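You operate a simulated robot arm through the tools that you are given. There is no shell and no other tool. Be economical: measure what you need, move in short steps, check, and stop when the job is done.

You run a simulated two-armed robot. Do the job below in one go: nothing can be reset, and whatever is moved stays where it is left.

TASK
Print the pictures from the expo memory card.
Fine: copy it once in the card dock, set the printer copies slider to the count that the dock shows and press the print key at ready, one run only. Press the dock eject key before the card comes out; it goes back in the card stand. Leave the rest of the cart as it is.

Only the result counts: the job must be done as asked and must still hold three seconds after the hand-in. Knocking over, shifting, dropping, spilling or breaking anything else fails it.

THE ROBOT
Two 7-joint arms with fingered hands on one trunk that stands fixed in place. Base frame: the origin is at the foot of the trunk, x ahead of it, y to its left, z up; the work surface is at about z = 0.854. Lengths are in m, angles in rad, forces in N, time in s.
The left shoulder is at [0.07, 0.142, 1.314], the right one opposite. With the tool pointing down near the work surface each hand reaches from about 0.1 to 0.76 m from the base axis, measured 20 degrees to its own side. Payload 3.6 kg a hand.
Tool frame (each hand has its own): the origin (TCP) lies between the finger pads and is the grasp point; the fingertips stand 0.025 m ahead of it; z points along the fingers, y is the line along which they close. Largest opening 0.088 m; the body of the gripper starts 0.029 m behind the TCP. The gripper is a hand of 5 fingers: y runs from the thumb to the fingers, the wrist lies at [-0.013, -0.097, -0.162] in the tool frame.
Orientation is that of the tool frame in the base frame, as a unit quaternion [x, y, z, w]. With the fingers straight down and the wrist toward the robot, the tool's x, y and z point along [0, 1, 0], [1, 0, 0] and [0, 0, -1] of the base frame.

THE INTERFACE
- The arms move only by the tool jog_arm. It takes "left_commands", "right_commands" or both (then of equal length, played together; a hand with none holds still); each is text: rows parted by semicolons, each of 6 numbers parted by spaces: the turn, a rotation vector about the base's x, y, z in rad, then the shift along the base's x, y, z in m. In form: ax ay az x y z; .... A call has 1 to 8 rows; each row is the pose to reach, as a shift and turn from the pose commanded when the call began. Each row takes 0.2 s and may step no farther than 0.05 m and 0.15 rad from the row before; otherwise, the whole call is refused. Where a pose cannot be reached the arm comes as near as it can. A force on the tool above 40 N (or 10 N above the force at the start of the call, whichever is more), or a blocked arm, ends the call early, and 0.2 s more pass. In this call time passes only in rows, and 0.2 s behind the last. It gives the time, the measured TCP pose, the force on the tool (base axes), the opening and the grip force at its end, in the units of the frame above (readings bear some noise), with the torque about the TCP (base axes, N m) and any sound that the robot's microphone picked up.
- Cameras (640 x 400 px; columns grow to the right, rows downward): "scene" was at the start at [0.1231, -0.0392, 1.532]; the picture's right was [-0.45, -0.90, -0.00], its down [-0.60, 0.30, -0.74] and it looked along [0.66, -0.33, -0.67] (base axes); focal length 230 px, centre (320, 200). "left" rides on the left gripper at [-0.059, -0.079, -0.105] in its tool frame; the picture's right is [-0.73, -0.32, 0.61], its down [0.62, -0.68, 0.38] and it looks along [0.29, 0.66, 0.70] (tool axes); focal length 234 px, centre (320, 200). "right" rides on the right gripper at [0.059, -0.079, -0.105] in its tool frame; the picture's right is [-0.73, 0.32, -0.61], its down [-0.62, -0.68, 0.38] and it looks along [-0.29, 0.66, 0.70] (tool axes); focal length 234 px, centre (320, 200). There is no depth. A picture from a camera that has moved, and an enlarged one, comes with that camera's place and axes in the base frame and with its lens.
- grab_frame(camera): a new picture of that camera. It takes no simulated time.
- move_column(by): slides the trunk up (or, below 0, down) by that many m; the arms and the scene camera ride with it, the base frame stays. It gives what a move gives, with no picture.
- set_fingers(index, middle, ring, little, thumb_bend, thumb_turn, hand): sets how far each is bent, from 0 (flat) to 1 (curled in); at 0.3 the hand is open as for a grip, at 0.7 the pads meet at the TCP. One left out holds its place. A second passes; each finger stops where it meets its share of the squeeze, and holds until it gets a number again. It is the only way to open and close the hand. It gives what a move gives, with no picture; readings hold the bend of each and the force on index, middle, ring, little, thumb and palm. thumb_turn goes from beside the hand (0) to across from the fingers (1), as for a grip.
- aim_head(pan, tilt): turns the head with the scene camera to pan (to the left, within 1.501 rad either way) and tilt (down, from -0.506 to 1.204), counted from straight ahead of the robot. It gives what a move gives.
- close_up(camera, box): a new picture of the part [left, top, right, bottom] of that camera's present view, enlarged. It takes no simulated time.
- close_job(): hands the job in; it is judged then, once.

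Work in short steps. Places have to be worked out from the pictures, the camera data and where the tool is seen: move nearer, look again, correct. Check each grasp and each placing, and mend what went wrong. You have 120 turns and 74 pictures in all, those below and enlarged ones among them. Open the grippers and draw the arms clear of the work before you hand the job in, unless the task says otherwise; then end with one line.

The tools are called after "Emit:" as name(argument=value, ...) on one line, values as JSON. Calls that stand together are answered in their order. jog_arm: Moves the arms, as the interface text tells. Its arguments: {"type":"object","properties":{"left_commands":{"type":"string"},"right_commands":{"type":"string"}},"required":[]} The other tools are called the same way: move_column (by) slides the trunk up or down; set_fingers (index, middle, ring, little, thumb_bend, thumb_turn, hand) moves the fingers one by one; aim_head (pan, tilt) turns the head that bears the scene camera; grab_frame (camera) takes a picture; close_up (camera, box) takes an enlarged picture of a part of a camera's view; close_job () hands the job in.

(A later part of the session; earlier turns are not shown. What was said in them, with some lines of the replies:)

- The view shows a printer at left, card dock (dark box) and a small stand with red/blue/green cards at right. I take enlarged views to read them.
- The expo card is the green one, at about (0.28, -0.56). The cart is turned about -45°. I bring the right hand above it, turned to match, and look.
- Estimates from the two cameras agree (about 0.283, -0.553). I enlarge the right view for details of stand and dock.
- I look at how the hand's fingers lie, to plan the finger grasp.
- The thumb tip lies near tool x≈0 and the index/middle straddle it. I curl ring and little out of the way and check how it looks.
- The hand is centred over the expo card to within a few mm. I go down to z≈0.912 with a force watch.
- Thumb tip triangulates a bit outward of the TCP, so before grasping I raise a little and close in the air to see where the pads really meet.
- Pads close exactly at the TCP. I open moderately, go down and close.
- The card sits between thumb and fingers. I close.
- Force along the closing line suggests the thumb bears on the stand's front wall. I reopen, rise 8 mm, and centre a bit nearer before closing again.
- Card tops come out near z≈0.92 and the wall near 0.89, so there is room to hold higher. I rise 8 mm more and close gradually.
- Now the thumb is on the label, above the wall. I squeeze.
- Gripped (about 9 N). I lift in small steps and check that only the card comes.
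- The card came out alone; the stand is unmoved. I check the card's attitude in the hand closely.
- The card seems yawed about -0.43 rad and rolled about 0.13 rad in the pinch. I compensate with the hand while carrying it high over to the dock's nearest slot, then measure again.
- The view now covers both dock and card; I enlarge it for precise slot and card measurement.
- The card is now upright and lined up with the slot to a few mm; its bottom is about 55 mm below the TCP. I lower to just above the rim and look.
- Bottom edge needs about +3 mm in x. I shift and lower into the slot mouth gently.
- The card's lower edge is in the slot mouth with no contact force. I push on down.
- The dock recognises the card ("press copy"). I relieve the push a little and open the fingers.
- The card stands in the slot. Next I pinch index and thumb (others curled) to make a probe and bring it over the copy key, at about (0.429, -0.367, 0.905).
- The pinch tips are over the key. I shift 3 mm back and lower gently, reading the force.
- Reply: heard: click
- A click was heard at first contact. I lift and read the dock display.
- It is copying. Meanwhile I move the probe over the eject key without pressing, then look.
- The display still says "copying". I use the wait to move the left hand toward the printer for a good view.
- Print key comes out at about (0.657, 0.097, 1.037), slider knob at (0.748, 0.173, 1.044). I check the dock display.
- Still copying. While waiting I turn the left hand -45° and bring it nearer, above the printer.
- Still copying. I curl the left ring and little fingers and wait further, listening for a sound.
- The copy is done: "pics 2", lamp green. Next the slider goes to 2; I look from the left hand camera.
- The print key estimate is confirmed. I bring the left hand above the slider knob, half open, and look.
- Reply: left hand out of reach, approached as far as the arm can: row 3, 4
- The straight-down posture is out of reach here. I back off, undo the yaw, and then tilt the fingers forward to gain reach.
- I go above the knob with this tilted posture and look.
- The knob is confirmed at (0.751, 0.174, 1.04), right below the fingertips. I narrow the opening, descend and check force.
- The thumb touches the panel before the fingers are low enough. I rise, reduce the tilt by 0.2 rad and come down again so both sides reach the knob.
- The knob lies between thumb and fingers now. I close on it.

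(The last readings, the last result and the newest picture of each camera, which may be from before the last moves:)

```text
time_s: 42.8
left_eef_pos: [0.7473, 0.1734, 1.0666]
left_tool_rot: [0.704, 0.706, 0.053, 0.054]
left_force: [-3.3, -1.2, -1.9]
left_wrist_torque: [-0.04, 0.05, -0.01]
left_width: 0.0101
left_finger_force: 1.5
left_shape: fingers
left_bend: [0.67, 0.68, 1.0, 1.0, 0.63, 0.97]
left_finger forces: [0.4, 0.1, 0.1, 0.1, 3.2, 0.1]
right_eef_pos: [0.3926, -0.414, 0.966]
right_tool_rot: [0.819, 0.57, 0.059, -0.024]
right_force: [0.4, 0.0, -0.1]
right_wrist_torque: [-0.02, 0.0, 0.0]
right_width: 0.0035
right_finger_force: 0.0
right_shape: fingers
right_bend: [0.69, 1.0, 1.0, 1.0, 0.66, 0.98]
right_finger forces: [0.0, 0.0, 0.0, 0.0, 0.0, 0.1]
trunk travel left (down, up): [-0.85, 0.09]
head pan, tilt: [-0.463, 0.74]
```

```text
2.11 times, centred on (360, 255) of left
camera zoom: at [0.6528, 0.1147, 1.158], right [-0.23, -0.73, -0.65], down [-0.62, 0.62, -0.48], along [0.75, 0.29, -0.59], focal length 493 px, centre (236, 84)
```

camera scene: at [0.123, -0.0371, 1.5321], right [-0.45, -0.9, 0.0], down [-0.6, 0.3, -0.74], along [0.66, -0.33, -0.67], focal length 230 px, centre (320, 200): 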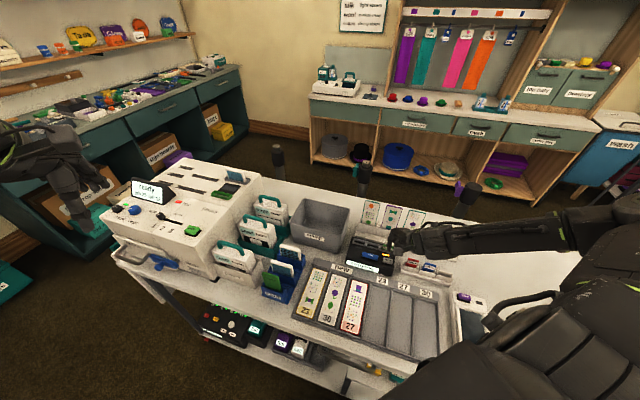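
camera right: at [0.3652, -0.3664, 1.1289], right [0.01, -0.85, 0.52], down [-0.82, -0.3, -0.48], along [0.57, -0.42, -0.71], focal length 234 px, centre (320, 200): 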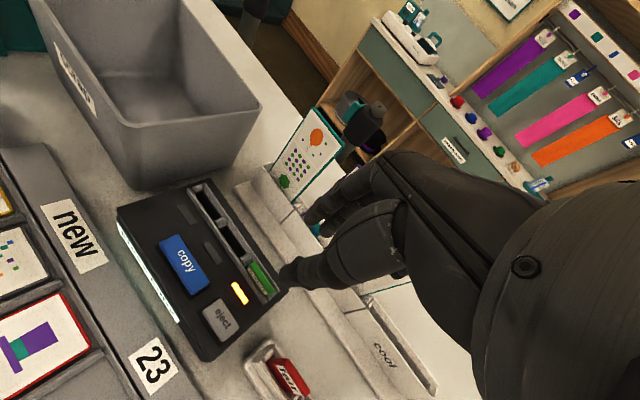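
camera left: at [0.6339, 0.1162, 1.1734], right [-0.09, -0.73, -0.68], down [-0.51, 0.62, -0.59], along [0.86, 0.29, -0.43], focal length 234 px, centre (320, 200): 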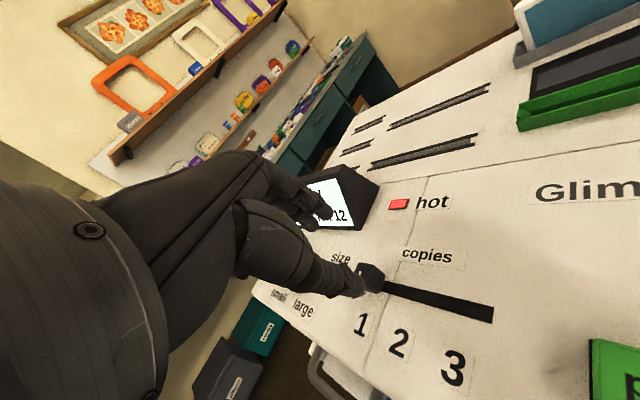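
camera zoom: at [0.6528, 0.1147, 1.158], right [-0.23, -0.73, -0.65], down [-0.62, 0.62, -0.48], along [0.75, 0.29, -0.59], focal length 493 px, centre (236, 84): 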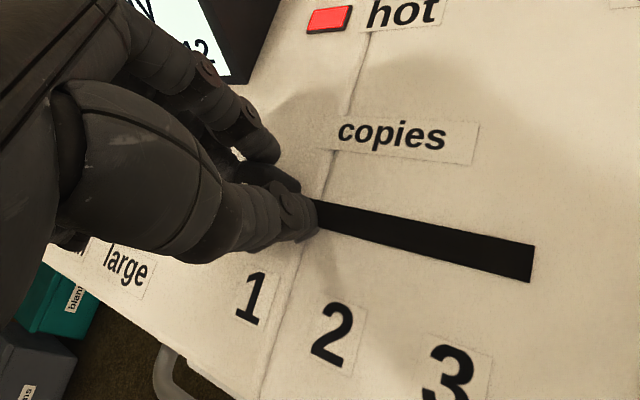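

Contact on both sides. I firm the grip and slide by one pitch, (-0.0215, -0.0215).

Emit:
set_fingers(hand="left", index=0.73, middle=0.73, thumb_bend=0.7)

Emit:
jog_arm(left_commands="0 0 0 -0.006 -0.006 0; 0 0 0 -0.012 -0.012 0; 0 0 0 -0.018 -0.018 0; 0 0 0 -0.0215 -0.0215 0")

Emit:
close_up(camera="left", box=[240, 160, 480, 350])

```text
time_s: 43.8
left_eef_pos: [0.7477, 0.1724, 1.0665]
left_tool_rot: [0.705, 0.705, 0.053, 0.053]
left_force: [1.1, -1.6, -2.5]
left_wrist_torque: [-0.05, 0.01, -0.01]
left_width: 0.0071
left_finger_force: 5.6
left_shape: fingers
left_bend: [0.72, 0.72, 1.0, 1.0, 0.64, 0.96]
left_finger forces: [3.8, 2.7, 0.0, 0.0, 4.6, 0.0]
right_eef_pos: [0.3932, -0.4136, 0.9663]
right_tool_rot: [0.819, 0.57, 0.06, -0.025]
right_force: [0.0, 0.4, -1.1]
right_wrist_torque: [0.02, -0.02, 0.03]
right_width: 0.0034
right_finger_force: 0.0
right_shape: fingers
right_bend: [0.69, 1.0, 1.0, 1.0, 0.66, 0.98]
right_finger forces: [0.0, 0.0, 0.1, 0.0, 0.0, 0.1]
trunk travel left (down, up): [-0.85, 0.09]
head pan, tilt: [-0.463, 0.74]
```

```text
time_s: 44.8
left_eef_pos: [0.7258, 0.1517, 1.0651]
left_tool_rot: [0.705, 0.705, 0.052, 0.053]
left_force: [1.8, -2.0, -1.0]
left_wrist_torque: [-0.03, 0.01, -0.04]
left_width: 0.0071
left_finger_force: 6.0
left_shape: fingers
left_bend: [0.72, 0.72, 1.0, 1.0, 0.64, 0.96]
left_finger forces: [4.3, 3.1, 0.0, 0.0, 4.1, 0.0]
right_eef_pos: [0.3926, -0.4135, 0.9656]
right_tool_rot: [0.819, 0.57, 0.059, -0.025]
right_force: [0.1, -0.4, 0.3]
right_wrist_torque: [0.02, -0.01, 0.0]
right_width: 0.0037
right_finger_force: 0.1
right_shape: fingers
right_bend: [0.69, 1.0, 1.0, 1.0, 0.66, 0.98]
right_finger forces: [0.0, 0.0, 0.1, 0.0, 0.0, 0.1]
trunk travel left (down, up): [-0.85, 0.09]
head pan, tilt: [-0.463, 0.74]
```

```text
2.11 times, centred on (360, 255) of left
camera zoom: at [0.6323, 0.0936, 1.1573], right [-0.23, -0.73, -0.65], down [-0.62, 0.62, -0.48], along [0.75, 0.29, -0.59], focal length 493 px, centre (236, 84)
```

zoom: 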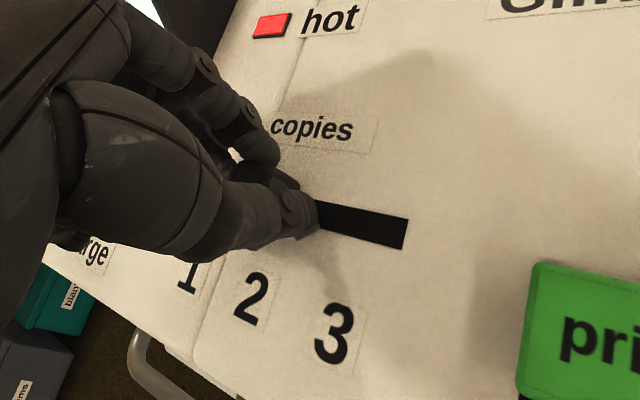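

The knob followed. I release, lift, and check its position against "2".

Emit:
set_fingers(hand="left", index=0.56, middle=0.56, thumb_bend=0.55)

Emit:
jog_arm(left_commands="0 0 0 0 0 0.03; 0 0 0 -0.01 -0.01 0.06; 0 0 0 -0.04 -0.02 0.085")

Emit:
close_up(camera="left", box=[280, 150, 520, 350])

```text
time_s: 45.8
left_eef_pos: [0.7242, 0.1528, 1.0675]
left_tool_rot: [0.704, 0.706, 0.052, 0.053]
left_force: [-0.8, 0.6, 1.1]
left_wrist_torque: [0.01, 0.02, -0.01]
left_width: 0.0293
left_finger_force: 0.3
left_shape: fingers
left_bend: [0.56, 0.56, 1.0, 1.0, 0.55, 0.98]
left_finger forces: [0.0, 0.0, 0.0, 0.0, 0.5, 0.0]
right_eef_pos: [0.393, -0.4142, 0.9664]
right_tool_rot: [0.819, 0.571, 0.06, -0.024]
right_force: [-0.2, -0.2, 0.1]
right_wrist_torque: [0.0, 0.01, -0.01]
right_width: 0.0033
right_finger_force: 0.0
right_shape: fingers
right_bend: [0.69, 1.0, 1.0, 1.0, 0.66, 0.98]
right_finger forces: [0.0, 0.0, 0.0, 0.0, 0.0, 0.0]
trunk travel left (down, up): [-0.85, 0.09]
head pan, tilt: [-0.463, 0.74]
```

```text
time_s: 46.6
left_eef_pos: [0.6859, 0.1328, 1.1525]
left_tool_rot: [0.704, 0.706, 0.053, 0.053]
left_force: [0.5, -0.7, 0.4]
left_wrist_torque: [0.01, -0.01, -0.02]
left_width: 0.0295
left_finger_force: 0.0
left_shape: fingers
left_bend: [0.56, 0.56, 1.0, 1.0, 0.55, 0.98]
left_finger forces: [0.0, 0.0, 0.1, 0.0, 0.1, 0.1]
right_eef_pos: [0.3917, -0.414, 0.9664]
right_tool_rot: [0.819, 0.57, 0.059, -0.025]
right_force: [0.0, 0.4, -0.2]
right_wrist_torque: [0.07, 0.04, 0.0]
right_width: 0.0037
right_finger_force: 0.0
right_shape: fingers
right_bend: [0.69, 1.0, 1.0, 1.0, 0.66, 0.98]
right_finger forces: [0.0, 0.0, 0.1, 0.0, 0.0, 0.0]
trunk travel left (down, up): [-0.85, 0.09]
head pan, tilt: [-0.463, 0.74]
```

```text
2.00 times, centred on (400, 250) of left
camera zoom: at [0.5917, 0.0745, 1.2437], right [-0.23, -0.73, -0.65], down [-0.62, 0.62, -0.48], along [0.75, 0.29, -0.59], focal length 468 px, centre (160, 100)
```

zoom: 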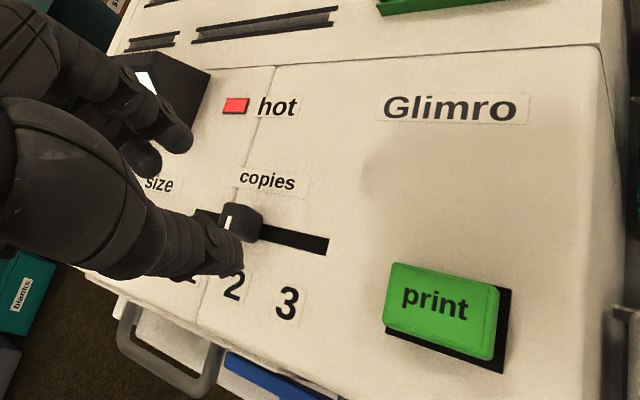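

The knob now sits at the "2" position by my measurement. I make a pinch probe with the left hand and hover over the print key, then check slider and display.

Emit:
set_fingers(hand="left", index=0.69, middle=1, thumb_bend=0.66)

Emit:
jog_arm(left_commands="0 0 0 -0.015 -0.018 0; 0 0 0 -0.035 -0.037 0; 0 0 0 -0.035 -0.037 -0.03; 0 0 0 -0.035 -0.037 -0.055")

Emit:
close_up(camera="scene", box=[120, 170, 220, 245])

```text
time_s: 47.6
left_eef_pos: [0.6863, 0.1315, 1.1529]
left_tool_rot: [0.705, 0.705, 0.053, 0.054]
left_force: [0.5, 0.1, -0.1]
left_wrist_torque: [-0.01, 0.01, 0.03]
left_width: 0.004
left_finger_force: 0.1
left_shape: fingers
left_bend: [0.69, 1.0, 1.0, 1.0, 0.66, 0.98]
left_finger forces: [0.1, 0.0, 0.0, 0.0, 0.0, 0.0]
right_eef_pos: [0.3928, -0.415, 0.966]
right_tool_rot: [0.819, 0.57, 0.059, -0.025]
right_force: [-1.3, 0.8, -0.2]
right_wrist_torque: [0.03, -0.02, -0.02]
right_width: 0.0036
right_finger_force: 0.1
right_shape: fingers
right_bend: [0.69, 1.0, 1.0, 1.0, 0.66, 0.98]
right_finger forces: [0.0, 0.0, 0.0, 0.0, 0.0, 0.1]
trunk travel left (down, up): [-0.85, 0.09]
head pan, tilt: [-0.463, 0.74]
```

```text
time_s: 48.6
left_eef_pos: [0.6492, 0.0949, 1.0954]
left_tool_rot: [0.705, 0.705, 0.053, 0.054]
left_force: [-0.4, -0.4, 0.2]
left_wrist_torque: [-0.02, 0.0, 0.01]
left_width: 0.0041
left_finger_force: 0.3
left_shape: fingers
left_bend: [0.69, 1.0, 1.0, 1.0, 0.66, 0.98]
left_finger forces: [0.1, 0.0, 0.1, 0.0, 0.1, 0.0]
right_eef_pos: [0.3937, -0.4133, 0.9662]
right_tool_rot: [0.819, 0.57, 0.06, -0.025]
right_force: [-0.2, 0.8, 0.3]
right_wrist_torque: [0.01, 0.02, 0.0]
right_width: 0.0036
right_finger_force: 0.0
right_shape: fingers
right_bend: [0.69, 1.0, 1.0, 1.0, 0.66, 0.98]
right_finger forces: [0.1, 0.0, 0.1, 0.0, 0.0, 0.0]
trunk travel left (down, up): [-0.85, 0.09]
head pan, tilt: [-0.463, 0.74]
```

```text
5.33 times, centred on (170, 208) of scene
camera zoom: at [0.1236, -0.0389, 1.532], right [-0.45, -0.9, 0.0], down [-0.6, 0.3, -0.74], along [0.66, -0.33, -0.67], focal length 1224 px, centre (1120, 160)
```

zoom: 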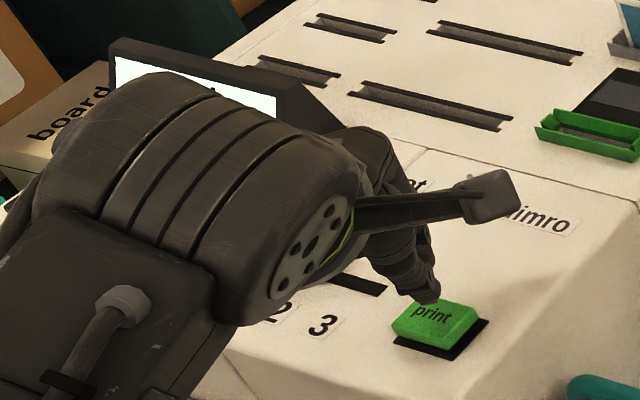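

The tip is over the key, but slider and display are hidden. I withdraw the left hand for one clear check before the single print press.

Emit:
jog_arm(left_commands="0 0 0 0 0 0.045; 0 0 0 -0.03 0.01 0.08; 0 0 0 -0.06 0.02 0.115; 0 0 0 -0.09 0.03 0.15; 0 0 0 -0.12 0.045 0.185; 0 0 0 -0.15 0.06 0.215")

Emit:
close_up(camera="scene", box=[120, 165, 220, 245])

```text
time_s: 50.0
left_eef_pos: [0.4993, 0.1543, 1.315]
left_tool_rot: [0.704, 0.707, 0.053, 0.054]
left_force: [-0.3, -1.1, -0.1]
left_wrist_torque: [-0.04, 0.02, 0.01]
left_width: 0.0041
left_finger_force: 0.0
left_shape: fingers
left_bend: [0.69, 1.0, 1.0, 1.0, 0.66, 0.98]
left_finger forces: [0.0, 0.1, 0.1, 0.0, 0.0, 0.0]
right_eef_pos: [0.3916, -0.4137, 0.9676]
right_tool_rot: [0.819, 0.57, 0.06, -0.024]
right_force: [0.2, 0.1, 0.4]
right_wrist_torque: [0.01, -0.02, 0.01]
right_width: 0.0035
right_finger_force: 0.0
right_shape: fingers
right_bend: [0.69, 1.0, 1.0, 1.0, 0.66, 0.98]
right_finger forces: [0.1, 0.0, 0.0, 0.0, 0.1, 0.0]
trunk travel left (down, up): [-0.85, 0.09]
head pan, tilt: [-0.463, 0.74]
```

```text
5.00 times, centred on (170, 205) of scene
camera zoom: at [0.1203, -0.0382, 1.5322], right [-0.45, -0.9, 0.0], down [-0.6, 0.3, -0.74], along [0.66, -0.33, -0.67], focal length 1148 px, centre (1070, 175)
```

zoom: 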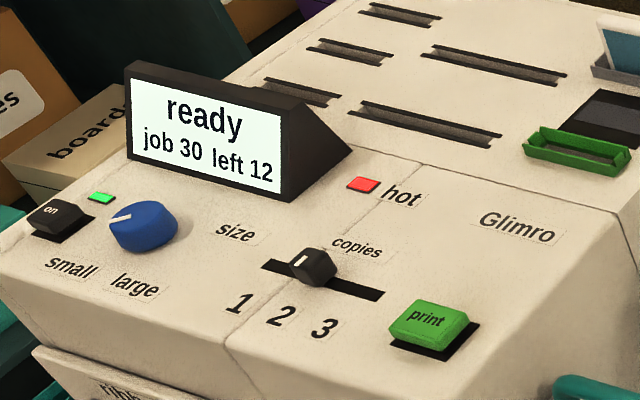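

Slider at 2, display "ready, job 30, left 12". I return to the print key and press once, gently.

Emit:
jog_arm(left_commands="0 0 0 0.03 -0.015 -0.03; 0 0 0 0.06 -0.03 -0.065; 0 0 0 0.09 -0.04 -0.1; 0 0 0 0.12 -0.05 -0.135; 0 0 0 0.151 -0.06 -0.17; 0 0 0 0.151 -0.06 -0.215; 0 0 0 0.151 -0.06 -0.237; 0 0 0 0.151 -0.06 -0.245")

```text
time_s: 51.8
left_eef_pos: [0.6482, 0.0942, 1.0721]
left_tool_rot: [0.704, 0.705, 0.056, 0.057]
left_force: [-4.7, 2.5, 17.7]
left_wrist_torque: [-0.09, 0.2, -0.04]
left_width: 0.0
left_finger_force: 8.8
left_shape: fingers
left_bend: [0.69, 1.0, 1.0, 1.0, 0.71, 0.98]
left_finger forces: [0.0, 0.0, 0.0, 0.1, 17.8, 0.0]
right_eef_pos: [0.3884, -0.4153, 0.9687]
right_tool_rot: [0.818, 0.571, 0.061, -0.023]
right_force: [0.3, 0.9, 1.0]
right_wrist_torque: [0.03, 0.0, 0.01]
right_width: 0.0035
right_finger_force: 0.1
right_shape: fingers
right_bend: [0.69, 1.0, 1.0, 1.0, 0.66, 0.98]
right_finger forces: [0.0, 0.1, 0.1, 0.0, 0.0, 0.0]
trunk travel left (down, up): [-0.85, 0.09]
head pan, tilt: [-0.463, 0.74]
heard: click
```

Click heard, pressed once with 18 N. I lift straight off and withdraw.

Emit:
jog_arm(left_commands="0 0 0 0 0 0.03; 0 0 0 -0.01 0 0.07; 0 0 0 -0.04 0.01 0.1; 0 0 0 -0.07 0.025 0.135; 0 0 0 -0.1 0.04 0.17; 0 0 0 -0.13 0.05 0.205; 0 0 0 -0.151 0.06 0.24")

Emit:
grab_frame(camera="scene")

```text
time_s: 53.4
left_eef_pos: [0.4997, 0.1523, 1.3075]
left_tool_rot: [0.704, 0.706, 0.053, 0.053]
left_force: [-0.2, -0.2, -0.1]
left_wrist_torque: [-0.01, 0.0, 0.01]
left_width: 0.0034
left_finger_force: 0.0
left_shape: fingers
left_bend: [0.69, 1.0, 1.0, 1.0, 0.66, 0.98]
left_finger forces: [0.0, 0.0, 0.0, 0.0, 0.0, 0.1]
right_eef_pos: [0.3921, -0.415, 0.9667]
right_tool_rot: [0.819, 0.571, 0.06, -0.024]
right_force: [-0.6, -0.4, 0.5]
right_wrist_torque: [-0.02, -0.01, -0.01]
right_width: 0.0033
right_finger_force: 0.0
right_shape: fingers
right_bend: [0.69, 1.0, 1.0, 1.0, 0.66, 0.98]
right_finger forces: [0.0, 0.1, 0.0, 0.0, 0.0, 0.0]
trunk travel left (down, up): [-0.85, 0.09]
head pan, tilt: [-0.463, 0.74]
```

```text
8 pictures are left
camera scene: at [0.1215, -0.039, 1.5321], right [-0.45, -0.9, 0.0], down [-0.6, 0.3, -0.74], along [0.66, -0.33, -0.67], focal length 230 px, centre (320, 200)
```

scene: 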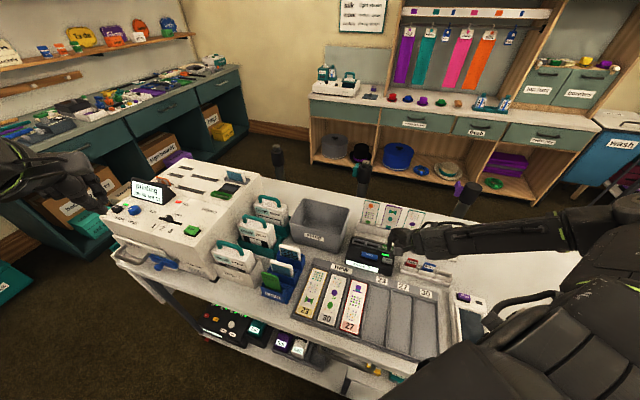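

The printer is printing. Now I press the dock eject key with the right hand.

Emit:
jog_arm(right_commands="0 0 0 0 0.002 -0.015; 0 0 0 0 0.002 -0.028; 0 0 0 0 0.002 -0.036")

```text
time_s: 54.2
left_eef_pos: [0.5028, 0.1535, 1.3068]
left_tool_rot: [0.704, 0.706, 0.053, 0.053]
left_force: [0.5, 0.4, -0.1]
left_wrist_torque: [0.0, -0.01, -0.02]
left_width: 0.0033
left_finger_force: 0.0
left_shape: fingers
left_bend: [0.69, 1.0, 1.0, 1.0, 0.66, 0.98]
left_finger forces: [0.0, 0.0, 0.0, 0.1, 0.1, 0.0]
right_eef_pos: [0.3926, -0.4128, 0.93]
right_tool_rot: [0.818, 0.571, 0.06, -0.024]
right_force: [-0.4, 0.3, 1.8]
right_wrist_torque: [0.0, 0.02, -0.02]
right_width: 0.0032
right_finger_force: 0.6
right_shape: fingers
right_bend: [0.69, 1.0, 1.0, 1.0, 0.66, 0.98]
right_finger forces: [0.9, 0.0, 0.1, 0.0, 1.1, 0.0]
trunk travel left (down, up): [-0.85, 0.09]
head pan, tilt: [-0.463, 0.74]
heard: click
```

Click. I lift, check the dock, and open the fingers for the card.

Emit:
jog_arm(right_commands="0 0 0 0 0 0.03; 0 0 0 0.01 -0.008 0.07; 0 0 0 0.035 -0.025 0.085")

Emit:
set_fingers(hand="right", index=0.55, middle=0.55, thumb_bend=0.53)

Emit:
close_up(camera="scene", box=[340, 200, 440, 280])

```text
time_s: 55.0
left_eef_pos: [0.5031, 0.152, 1.3066]
left_tool_rot: [0.705, 0.705, 0.053, 0.053]
left_force: [0.4, 1.0, 0.3]
left_wrist_torque: [0.0, 0.01, 0.02]
left_width: 0.0036
left_finger_force: 0.0
left_shape: fingers
left_bend: [0.69, 1.0, 1.0, 1.0, 0.66, 0.98]
left_finger forces: [0.1, 0.0, 0.0, 0.0, 0.1, 0.0]
right_eef_pos: [0.4291, -0.4382, 1.015]
right_tool_rot: [0.819, 0.57, 0.059, -0.025]
right_force: [-0.1, 0.0, 0.3]
right_wrist_torque: [-0.01, 0.04, 0.01]
right_width: 0.0034
right_finger_force: 0.1
right_shape: fingers
right_bend: [0.69, 1.0, 1.0, 1.0, 0.66, 0.98]
right_finger forces: [0.0, 0.0, 0.1, 0.1, 0.1, 0.0]
trunk travel left (down, up): [-0.85, 0.09]
head pan, tilt: [-0.463, 0.74]
```

```text
time_s: 56.0
left_eef_pos: [0.5024, 0.1527, 1.3068]
left_tool_rot: [0.705, 0.706, 0.052, 0.053]
left_force: [0.4, 0.5, 0.1]
left_wrist_torque: [0.02, 0.0, 0.01]
left_width: 0.0034
left_finger_force: 0.1
left_shape: fingers
left_bend: [0.69, 1.0, 1.0, 1.0, 0.66, 0.98]
left_finger forces: [0.0, 0.0, 0.0, 0.0, 0.0, 0.0]
right_eef_pos: [0.4281, -0.4376, 1.015]
right_tool_rot: [0.819, 0.57, 0.06, -0.025]
right_force: [-0.6, 0.2, -0.1]
right_wrist_torque: [-0.01, 0.01, -0.01]
right_width: 0.0322
right_finger_force: 0.1
right_shape: fingers
right_bend: [0.55, 0.55, 1.0, 1.0, 0.53, 0.98]
right_finger forces: [0.0, 0.0, 0.0, 0.1, 0.1, 0.0]
trunk travel left (down, up): [-0.85, 0.09]
head pan, tilt: [-0.463, 0.74]
```

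```text
5.00 times, centred on (390, 240) of scene
camera zoom: at [0.1231, -0.0387, 1.532], right [-0.45, -0.9, 0.0], down [-0.6, 0.3, -0.74], along [0.66, -0.33, -0.67], focal length 1148 px, centre (-30, 0)
```

zoom: 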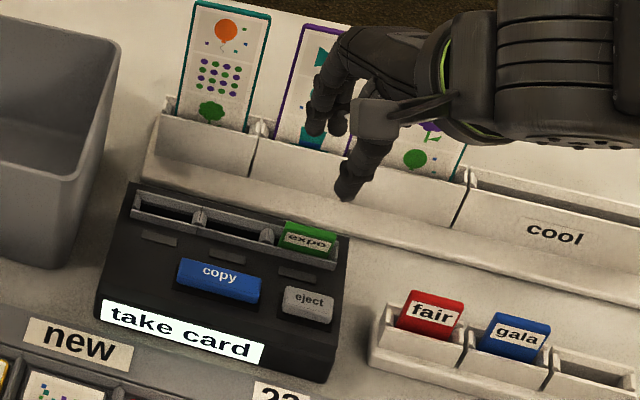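

"take card". I descend to the earlier release pose and grip.

Emit:
jog_arm(right_commands="0 0 0 -0.001 0 -0.03; 0 0 0 -0.001 0 -0.06; 0 0 0 -0.001 0 -0.08")

Emit:
set_fingers(hand="right", index=0.76, middle=0.76, thumb_bend=0.76)

```text
time_s: 56.8
left_eef_pos: [0.5013, 0.1534, 1.3077]
left_tool_rot: [0.704, 0.706, 0.053, 0.054]
left_force: [0.2, 0.2, 1.3]
left_wrist_torque: [-0.01, -0.01, -0.03]
left_width: 0.0036
left_finger_force: 0.0
left_shape: fingers
left_bend: [0.69, 1.0, 1.0, 1.0, 0.66, 0.98]
left_finger forces: [0.1, 0.0, 0.0, 0.1, 0.1, 0.0]
right_eef_pos: [0.4258, -0.4371, 0.935]
right_tool_rot: [0.818, 0.571, 0.06, -0.025]
right_force: [0.3, 0.3, -0.3]
right_wrist_torque: [0.03, 0.0, 0.01]
right_width: 0.0327
right_finger_force: 0.0
right_shape: fingers
right_bend: [0.55, 0.55, 1.0, 1.0, 0.53, 0.98]
right_finger forces: [0.0, 0.0, 0.0, 0.1, 0.1, 0.0]
trunk travel left (down, up): [-0.85, 0.09]
head pan, tilt: [-0.463, 0.74]
```

```text
time_s: 57.8
left_eef_pos: [0.5019, 0.1523, 1.307]
left_tool_rot: [0.705, 0.705, 0.052, 0.054]
left_force: [-1.1, 0.2, 0.2]
left_wrist_torque: [0.02, 0.03, 0.05]
left_width: 0.0035
left_finger_force: 0.0
left_shape: fingers
left_bend: [0.69, 1.0, 1.0, 1.0, 0.66, 0.98]
left_finger forces: [0.1, 0.0, 0.0, 0.0, 0.1, 0.0]
right_eef_pos: [0.4271, -0.4365, 0.936]
right_tool_rot: [0.819, 0.57, 0.059, -0.024]
right_force: [0.4, -0.7, 0.4]
right_wrist_torque: [-0.01, 0.01, -0.01]
right_width: 0.0
right_finger_force: 7.6
right_shape: fingers
right_bend: [0.74, 0.75, 1.0, 1.0, 0.69, 0.97]
right_finger forces: [5.6, 2.6, 0.0, 0.1, 8.0, 0.1]
trunk travel left (down, up): [-0.85, 0.09]
head pan, tilt: [-0.463, 0.74]
```

Firm grip. I lift the card out and carry it, in the same attitude, over its empty place in the stand.

Emit:
jog_arm(right_commands="0 0 0 0 0 0.03; 0 0 0 0 0 0.07; 0 0 0 0 0 0.1; 0 0 0 -0.035 -0.03 0.1; 0 0 0 -0.07 -0.06 0.1; 0 0 0 -0.105 -0.09 0.1; 0 0 0 -0.14 -0.119 0.1; 0 0 0 -0.14 -0.119 0.065")

Emit:
close_up(camera="right", box=[190, 170, 370, 320])

Emit:
close_up(camera="scene", box=[390, 225, 470, 290])

```text
time_s: 59.6
left_eef_pos: [0.5032, 0.1518, 1.3068]
left_tool_rot: [0.705, 0.705, 0.054, 0.053]
left_force: [-0.7, 0.0, -1.1]
left_wrist_torque: [0.04, 0.02, -0.01]
left_width: 0.0036
left_finger_force: 0.1
left_shape: fingers
left_bend: [0.69, 1.0, 1.0, 1.0, 0.66, 0.98]
left_finger forces: [0.0, 0.1, 0.0, 0.0, 0.0, 0.0]
right_eef_pos: [0.2861, -0.5575, 1.0007]
right_tool_rot: [0.819, 0.57, 0.059, -0.025]
right_force: [0.7, 0.0, 0.0]
right_wrist_torque: [0.02, -0.05, -0.01]
right_width: 0.0
right_finger_force: 7.8
right_shape: fingers
right_bend: [0.75, 0.75, 1.0, 1.0, 0.69, 0.96]
right_finger forces: [6.0, 1.6, 0.0, 0.0, 7.7, 0.0]
trunk travel left (down, up): [-0.85, 0.09]
head pan, tilt: [-0.463, 0.74]
```

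```text
2.67 times, centred on (280, 245) of right
camera zoom: at [0.2241, -0.4866, 1.1081], right [0.01, -0.85, 0.52], down [-0.83, -0.3, -0.48], along [0.56, -0.42, -0.71], focal length 624 px, centre (427, 80)
```

zoom: 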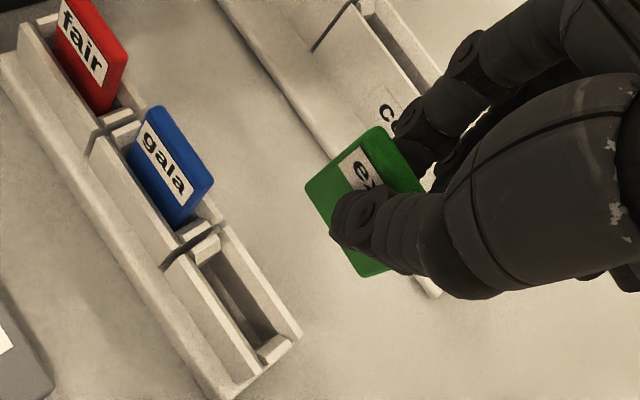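

```text
6.15 times, centred on (430, 258) of scene
camera zoom: at [0.1236, -0.0407, 1.5319], right [-0.45, -0.9, 0.0], down [-0.6, 0.3, -0.74], along [0.66, -0.33, -0.67], focal length 1413 px, centre (-357, -154)
```

zoom: 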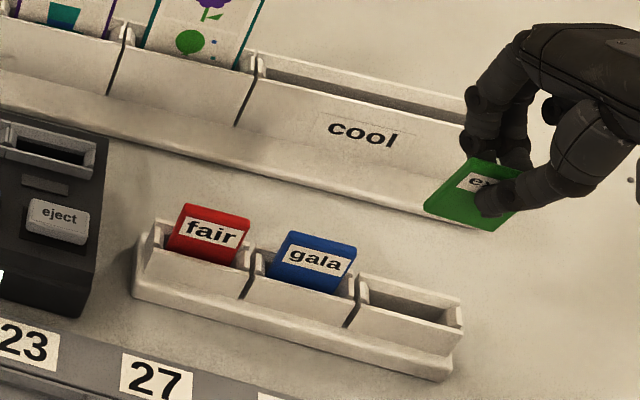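

Card bottom is at about (0.286, -0.5495), the stand opening at (0.281, -0.545, 0.889). I shift by (-0.005, +0.0045), lower to the opening, and look.

Emit:
jog_arm(right_commands="0 0 0 -0.005 0.0045 0; 0 0 0 -0.005 0.0045 -0.03; 0 0 0 -0.005 0.0045 -0.055")

Emit:
close_up(camera="right", box=[190, 170, 370, 320])

```text
time_s: 60.4
left_eef_pos: [0.5033, 0.1518, 1.306]
left_tool_rot: [0.704, 0.706, 0.053, 0.053]
left_force: [0.4, 0.2, -0.5]
left_wrist_torque: [0.0, 0.0, -0.01]
left_width: 0.0036
left_finger_force: 0.2
left_shape: fingers
left_bend: [0.69, 1.0, 1.0, 1.0, 0.66, 0.98]
left_finger forces: [0.0, 0.0, 0.0, 0.0, 0.0, 0.0]
right_eef_pos: [0.2826, -0.5518, 0.9451]
right_tool_rot: [0.819, 0.57, 0.059, -0.025]
right_force: [-0.2, -0.3, 0.0]
right_wrist_torque: [0.04, 0.01, 0.0]
right_width: 0.0
right_finger_force: 7.1
right_shape: fingers
right_bend: [0.75, 0.76, 1.0, 1.0, 0.69, 0.96]
right_finger forces: [6.1, 1.6, 0.0, 0.0, 7.8, 0.0]
trunk travel left (down, up): [-0.85, 0.09]
head pan, tilt: [-0.463, 0.74]
```

```text
2.67 times, centred on (280, 245) of right
camera zoom: at [0.2204, -0.482, 1.0518], right [0.01, -0.85, 0.52], down [-0.83, -0.3, -0.48], along [0.56, -0.42, -0.71], focal length 624 px, centre (427, 80)
```

zoom: 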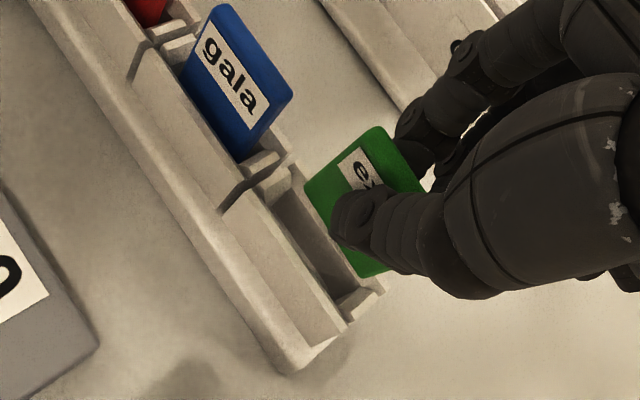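

Nearly centred over the opening; I shift 2 mm toward the front and lower in with a force watch.

Emit:
jog_arm(right_commands="0 0 0 -0.002 0.001 -0.005; 0 0 0 -0.002 0.001 -0.01; 0 0 0 -0.002 0.001 -0.014")

Emit:
close_up(camera="right", box=[190, 170, 370, 320])

```text
time_s: 61.2
left_eef_pos: [0.5016, 0.1538, 1.3063]
left_tool_rot: [0.704, 0.706, 0.052, 0.053]
left_force: [0.2, 0.2, 0.6]
left_wrist_torque: [0.03, 0.0, -0.01]
left_width: 0.0035
left_finger_force: 0.0
left_shape: fingers
left_bend: [0.69, 1.0, 1.0, 1.0, 0.66, 0.98]
left_finger forces: [0.0, 0.0, 0.0, 0.0, 0.0, 0.1]
right_eef_pos: [0.28, -0.5495, 0.9314]
right_tool_rot: [0.819, 0.571, 0.059, -0.024]
right_force: [0.7, 1.0, -0.7]
right_wrist_torque: [0.01, 0.0, 0.04]
right_width: 0.0
right_finger_force: 7.7
right_shape: fingers
right_bend: [0.75, 0.76, 1.0, 1.0, 0.69, 0.96]
right_finger forces: [6.4, 1.6, 0.1, 0.0, 8.0, 0.0]
trunk travel left (down, up): [-0.85, 0.09]
head pan, tilt: [-0.463, 0.74]
```

```text
2.67 times, centred on (280, 245) of right
camera zoom: at [0.2184, -0.4802, 1.0393], right [0.01, -0.85, 0.52], down [-0.83, -0.3, -0.48], along [0.56, -0.42, -0.71], focal length 624 px, centre (427, 80)
```

zoom: 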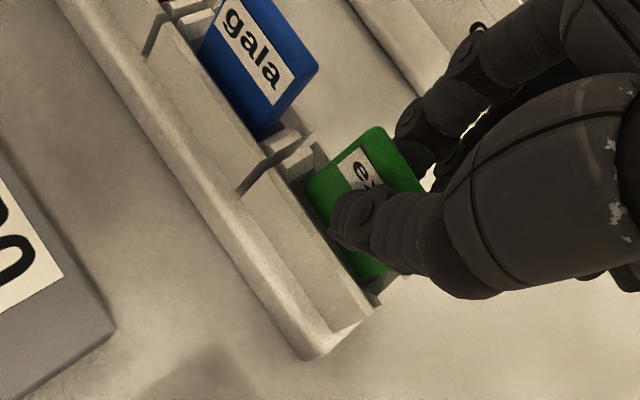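

The card is inside the compartment with no contact. I lower further.

Emit:
jog_arm(right_commands="0 0 0 0 0 -0.004; 0 0 0 0 0 -0.008")

```text
time_s: 61.8
left_eef_pos: [0.5011, 0.1525, 1.3064]
left_tool_rot: [0.704, 0.706, 0.052, 0.053]
left_force: [0.1, -0.6, 1.4]
left_wrist_torque: [-0.01, 0.03, 0.0]
left_width: 0.0034
left_finger_force: 0.1
left_shape: fingers
left_bend: [0.69, 1.0, 1.0, 1.0, 0.66, 0.98]
left_finger forces: [0.0, 0.1, 0.1, 0.0, 0.0, 0.0]
right_eef_pos: [0.2805, -0.5505, 0.9228]
right_tool_rot: [0.819, 0.57, 0.06, -0.024]
right_force: [0.6, 0.5, -0.2]
right_wrist_torque: [0.01, -0.01, -0.03]
right_width: 0.0
right_finger_force: 8.1
right_shape: fingers
right_bend: [0.75, 0.76, 1.0, 1.0, 0.69, 0.96]
right_finger forces: [6.1, 1.6, 0.0, 0.0, 7.9, 0.1]
trunk travel left (down, up): [-0.85, 0.09]
head pan, tilt: [-0.463, 0.74]
```

No contact yet; a little lower.

Emit:
jog_arm(right_commands="0 0 0 0 0 -0.003; 0 0 0 0 0 -0.006")

```text
time_s: 62.4
left_eef_pos: [0.5023, 0.1545, 1.3057]
left_tool_rot: [0.705, 0.705, 0.052, 0.054]
left_force: [-1.2, 0.2, 0.2]
left_wrist_torque: [-0.01, 0.0, 0.02]
left_width: 0.0034
left_finger_force: 0.1
left_shape: fingers
left_bend: [0.69, 1.0, 1.0, 1.0, 0.66, 0.98]
left_finger forces: [0.0, 0.0, 0.0, 0.0, 0.0, 0.1]
right_eef_pos: [0.2793, -0.5508, 0.9188]
right_tool_rot: [0.818, 0.572, 0.059, -0.025]
right_force: [0.2, 0.2, 2.5]
right_wrist_torque: [0.02, -0.03, -0.03]
right_width: 0.0002
right_finger_force: 8.9
right_shape: fingers
right_bend: [0.75, 0.76, 1.0, 1.0, 0.69, 0.96]
right_finger forces: [6.4, 2.1, 0.1, 0.0, 8.4, 0.1]
trunk travel left (down, up): [-0.85, 0.09]
head pan, tilt: [-0.463, 0.74]
```

Bottom contact (2.5 N). I release and lift straight up.

Emit:
set_fingers(hand="right", index=0.58, middle=0.58, thumb_bend=0.56)

Emit:
jog_arm(right_commands="0 0 0 0 0 0.02; 0 0 0 0 0 0.05; 0 0 0 0 0 0.09; 0 0 0 -0.01 -0.03 0.13; 0 0 0 -0.02 -0.06 0.165")

Emit:
close_up(camera="scene", box=[330, 200, 480, 295])

```text
time_s: 63.4
left_eef_pos: [0.5018, 0.1531, 1.3064]
left_tool_rot: [0.704, 0.706, 0.052, 0.054]
left_force: [0.7, 0.4, 0.1]
left_wrist_torque: [0.01, -0.01, -0.03]
left_width: 0.0033
left_finger_force: 0.0
left_shape: fingers
left_bend: [0.69, 1.0, 1.0, 1.0, 0.66, 0.98]
left_finger forces: [0.0, 0.0, 0.0, 0.0, 0.0, 0.0]
right_eef_pos: [0.2795, -0.5508, 0.9179]
right_tool_rot: [0.82, 0.569, 0.059, -0.024]
right_force: [0.2, -0.1, -0.2]
right_wrist_torque: [0.0, -0.02, 0.0]
right_width: 0.0268
right_finger_force: 0.1
right_shape: fingers
right_bend: [0.57, 0.57, 1.0, 1.0, 0.56, 0.97]
right_finger forces: [0.0, 0.1, 0.1, 0.0, 0.0, 0.0]
trunk travel left (down, up): [-0.85, 0.09]
head pan, tilt: [-0.463, 0.74]
```

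```text
refused: row 4 steps farther than a row can; nothing moved
```

```text
4.21 times, centred on (405, 248) of scene
camera zoom: at [0.1232, -0.0392, 1.532], right [-0.45, -0.9, 0.0], down [-0.6, 0.3, -0.74], along [0.66, -0.33, -0.67], focal length 966 px, centre (-38, 0)
```

zoom: 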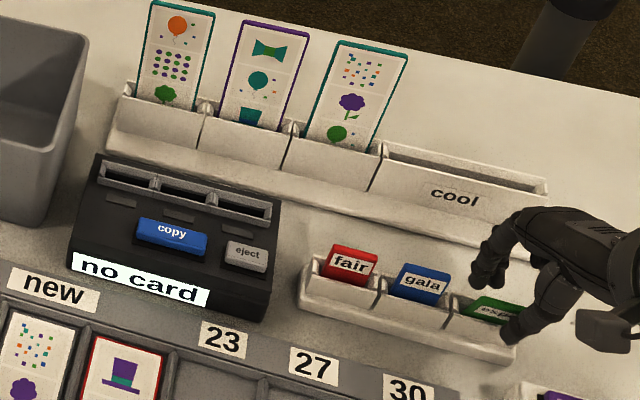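

The card rests in its place and the dock shows "no card". I lift straight up with smaller steps and withdraw both hands, opening the fingers.

Emit:
jog_arm(right_commands="0 0 0 0 0 0.015; 0 0 0 0 0 0.04; 0 0 0 0 0 0.08; 0 0 0 0 0 0.12; 0 0 0 0 0 0.16; 0 0 0 0 0 0.2; 0 0 0 -0.01 -0.03 0.22; 0 0 0 -0.02 -0.06 0.24")

Emit:
set_fingers(hand="right", index=0.3, middle=0.3, ring=0.3, little=0.3, thumb_bend=0.3)

Emit:
set_fingers(hand="left", index=0.3, middle=0.3, ring=0.3, little=0.3, thumb_bend=0.3)

Emit:
grab_frame(camera="scene")

```text
time_s: 65.2
left_eef_pos: [0.5025, 0.1514, 1.3069]
left_tool_rot: [0.705, 0.706, 0.053, 0.052]
left_force: [0.4, -0.1, -0.1]
left_wrist_torque: [-0.03, 0.01, 0.0]
left_width: 0.0033
left_finger_force: 0.0
left_shape: fingers
left_bend: [0.69, 1.0, 1.0, 1.0, 0.66, 0.98]
left_finger forces: [0.1, 0.0, 0.0, 0.0, 0.1, 0.0]
right_eef_pos: [0.2597, -0.6104, 1.1557]
right_tool_rot: [0.818, 0.571, 0.06, -0.025]
right_force: [-0.5, 0.2, 0.4]
right_wrist_torque: [0.01, 0.0, -0.02]
right_width: 0.027
right_finger_force: 0.1
right_shape: fingers
right_bend: [0.57, 0.57, 1.0, 1.0, 0.56, 0.97]
right_finger forces: [0.1, 0.1, 0.0, 0.0, 0.0, 0.0]
trunk travel left (down, up): [-0.85, 0.09]
head pan, tilt: [-0.463, 0.74]
```

```text
time_s: 66.2
left_eef_pos: [0.5024, 0.1522, 1.307]
left_tool_rot: [0.705, 0.706, 0.053, 0.054]
left_force: [0.4, 0.0, 0.1]
left_wrist_torque: [0.02, 0.01, -0.03]
left_width: 0.0037
left_finger_force: 0.0
left_shape: fingers
left_bend: [0.69, 1.0, 1.0, 1.0, 0.66, 0.98]
left_finger forces: [0.1, 0.1, 0.1, 0.0, 0.0, 0.0]
right_eef_pos: [0.2596, -0.6092, 1.1557]
right_tool_rot: [0.819, 0.57, 0.06, -0.024]
right_force: [1.1, -0.5, -0.5]
right_wrist_torque: [-0.02, 0.01, -0.02]
right_width: 0.0844
right_finger_force: 0.0
right_shape: fingers
right_bend: [0.3, 0.3, 0.3, 0.3, 0.3, 0.97]
right_finger forces: [0.0, 0.0, 0.1, 0.0, 0.0, 0.0]
trunk travel left (down, up): [-0.85, 0.09]
head pan, tilt: [-0.463, 0.74]
```

```text
time_s: 67.2
left_eef_pos: [0.502, 0.1515, 1.306]
left_tool_rot: [0.704, 0.706, 0.052, 0.053]
left_force: [-0.1, 0.1, 0.6]
left_wrist_torque: [-0.01, -0.02, -0.01]
left_width: 0.0845
left_finger_force: 0.0
left_shape: fingers
left_bend: [0.3, 0.3, 0.3, 0.3, 0.3, 0.98]
left_finger forces: [0.0, 0.1, 0.0, 0.1, 0.0, 0.0]
right_eef_pos: [0.2602, -0.6112, 1.1557]
right_tool_rot: [0.819, 0.571, 0.059, -0.025]
right_force: [0.1, -0.1, -0.1]
right_wrist_torque: [-0.03, -0.02, 0.0]
right_width: 0.0845
right_finger_force: 0.0
right_shape: fingers
right_bend: [0.3, 0.3, 0.3, 0.3, 0.3, 0.97]
right_finger forces: [0.0, 0.1, 0.1, 0.1, 0.1, 0.0]
trunk travel left (down, up): [-0.85, 0.09]
head pan, tilt: [-0.463, 0.74]
```

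```text
1 pictures are left
camera scene: at [0.1232, -0.039, 1.532], right [-0.45, -0.9, 0.0], down [-0.6, 0.3, -0.74], along [0.66, -0.33, -0.67], focal length 230 px, centre (320, 200)
```

scene: 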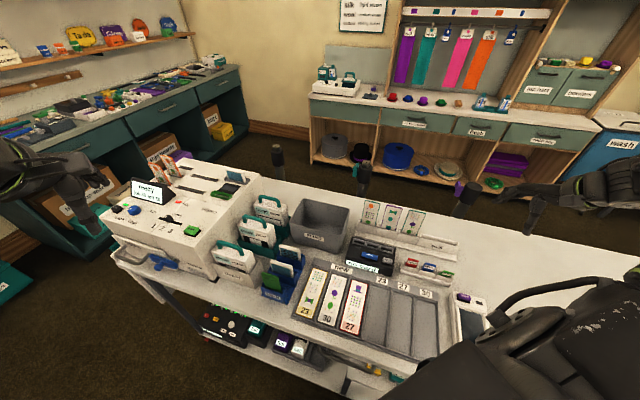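

The printer is back at "ready", with a print showing in its output slot. I use the last picture to check the card's seating.

Emit:
close_up(camera="scene", box=[390, 240, 470, 290])

```text
8.00 times, centred on (430, 265) of scene
camera zoom: at [0.1232, -0.039, 1.532], right [-0.45, -0.9, 0.0], down [-0.6, 0.3, -0.74], along [0.66, -0.33, -0.67], focal length 1836 px, centre (-560, -320)
```

zoom: 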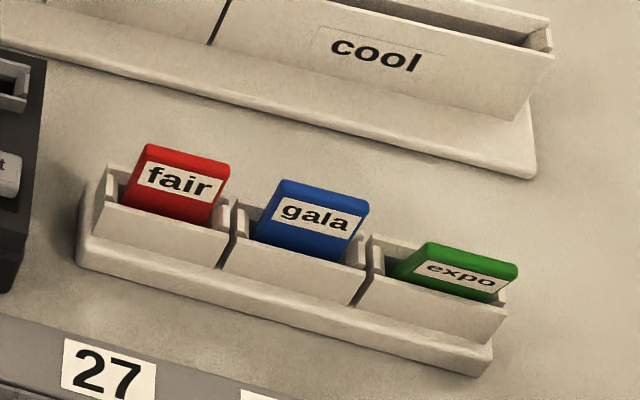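

The card stands in its compartment, leaning slightly forward against the front wall. Printer is at ready, the dock shows no card, and both hands are open and clear, so I hand in.

Emit:
close_job()

```text
The job is handed in.
```

I copied the expo card once, set the copies slider to 2 (the dock showed "pics 2") and pressed print once at ready. I then pressed eject before taking the card out. The card is back in the stand, leaning slightly forward against the front wall, and I saw nothing else on the cart disturbed.
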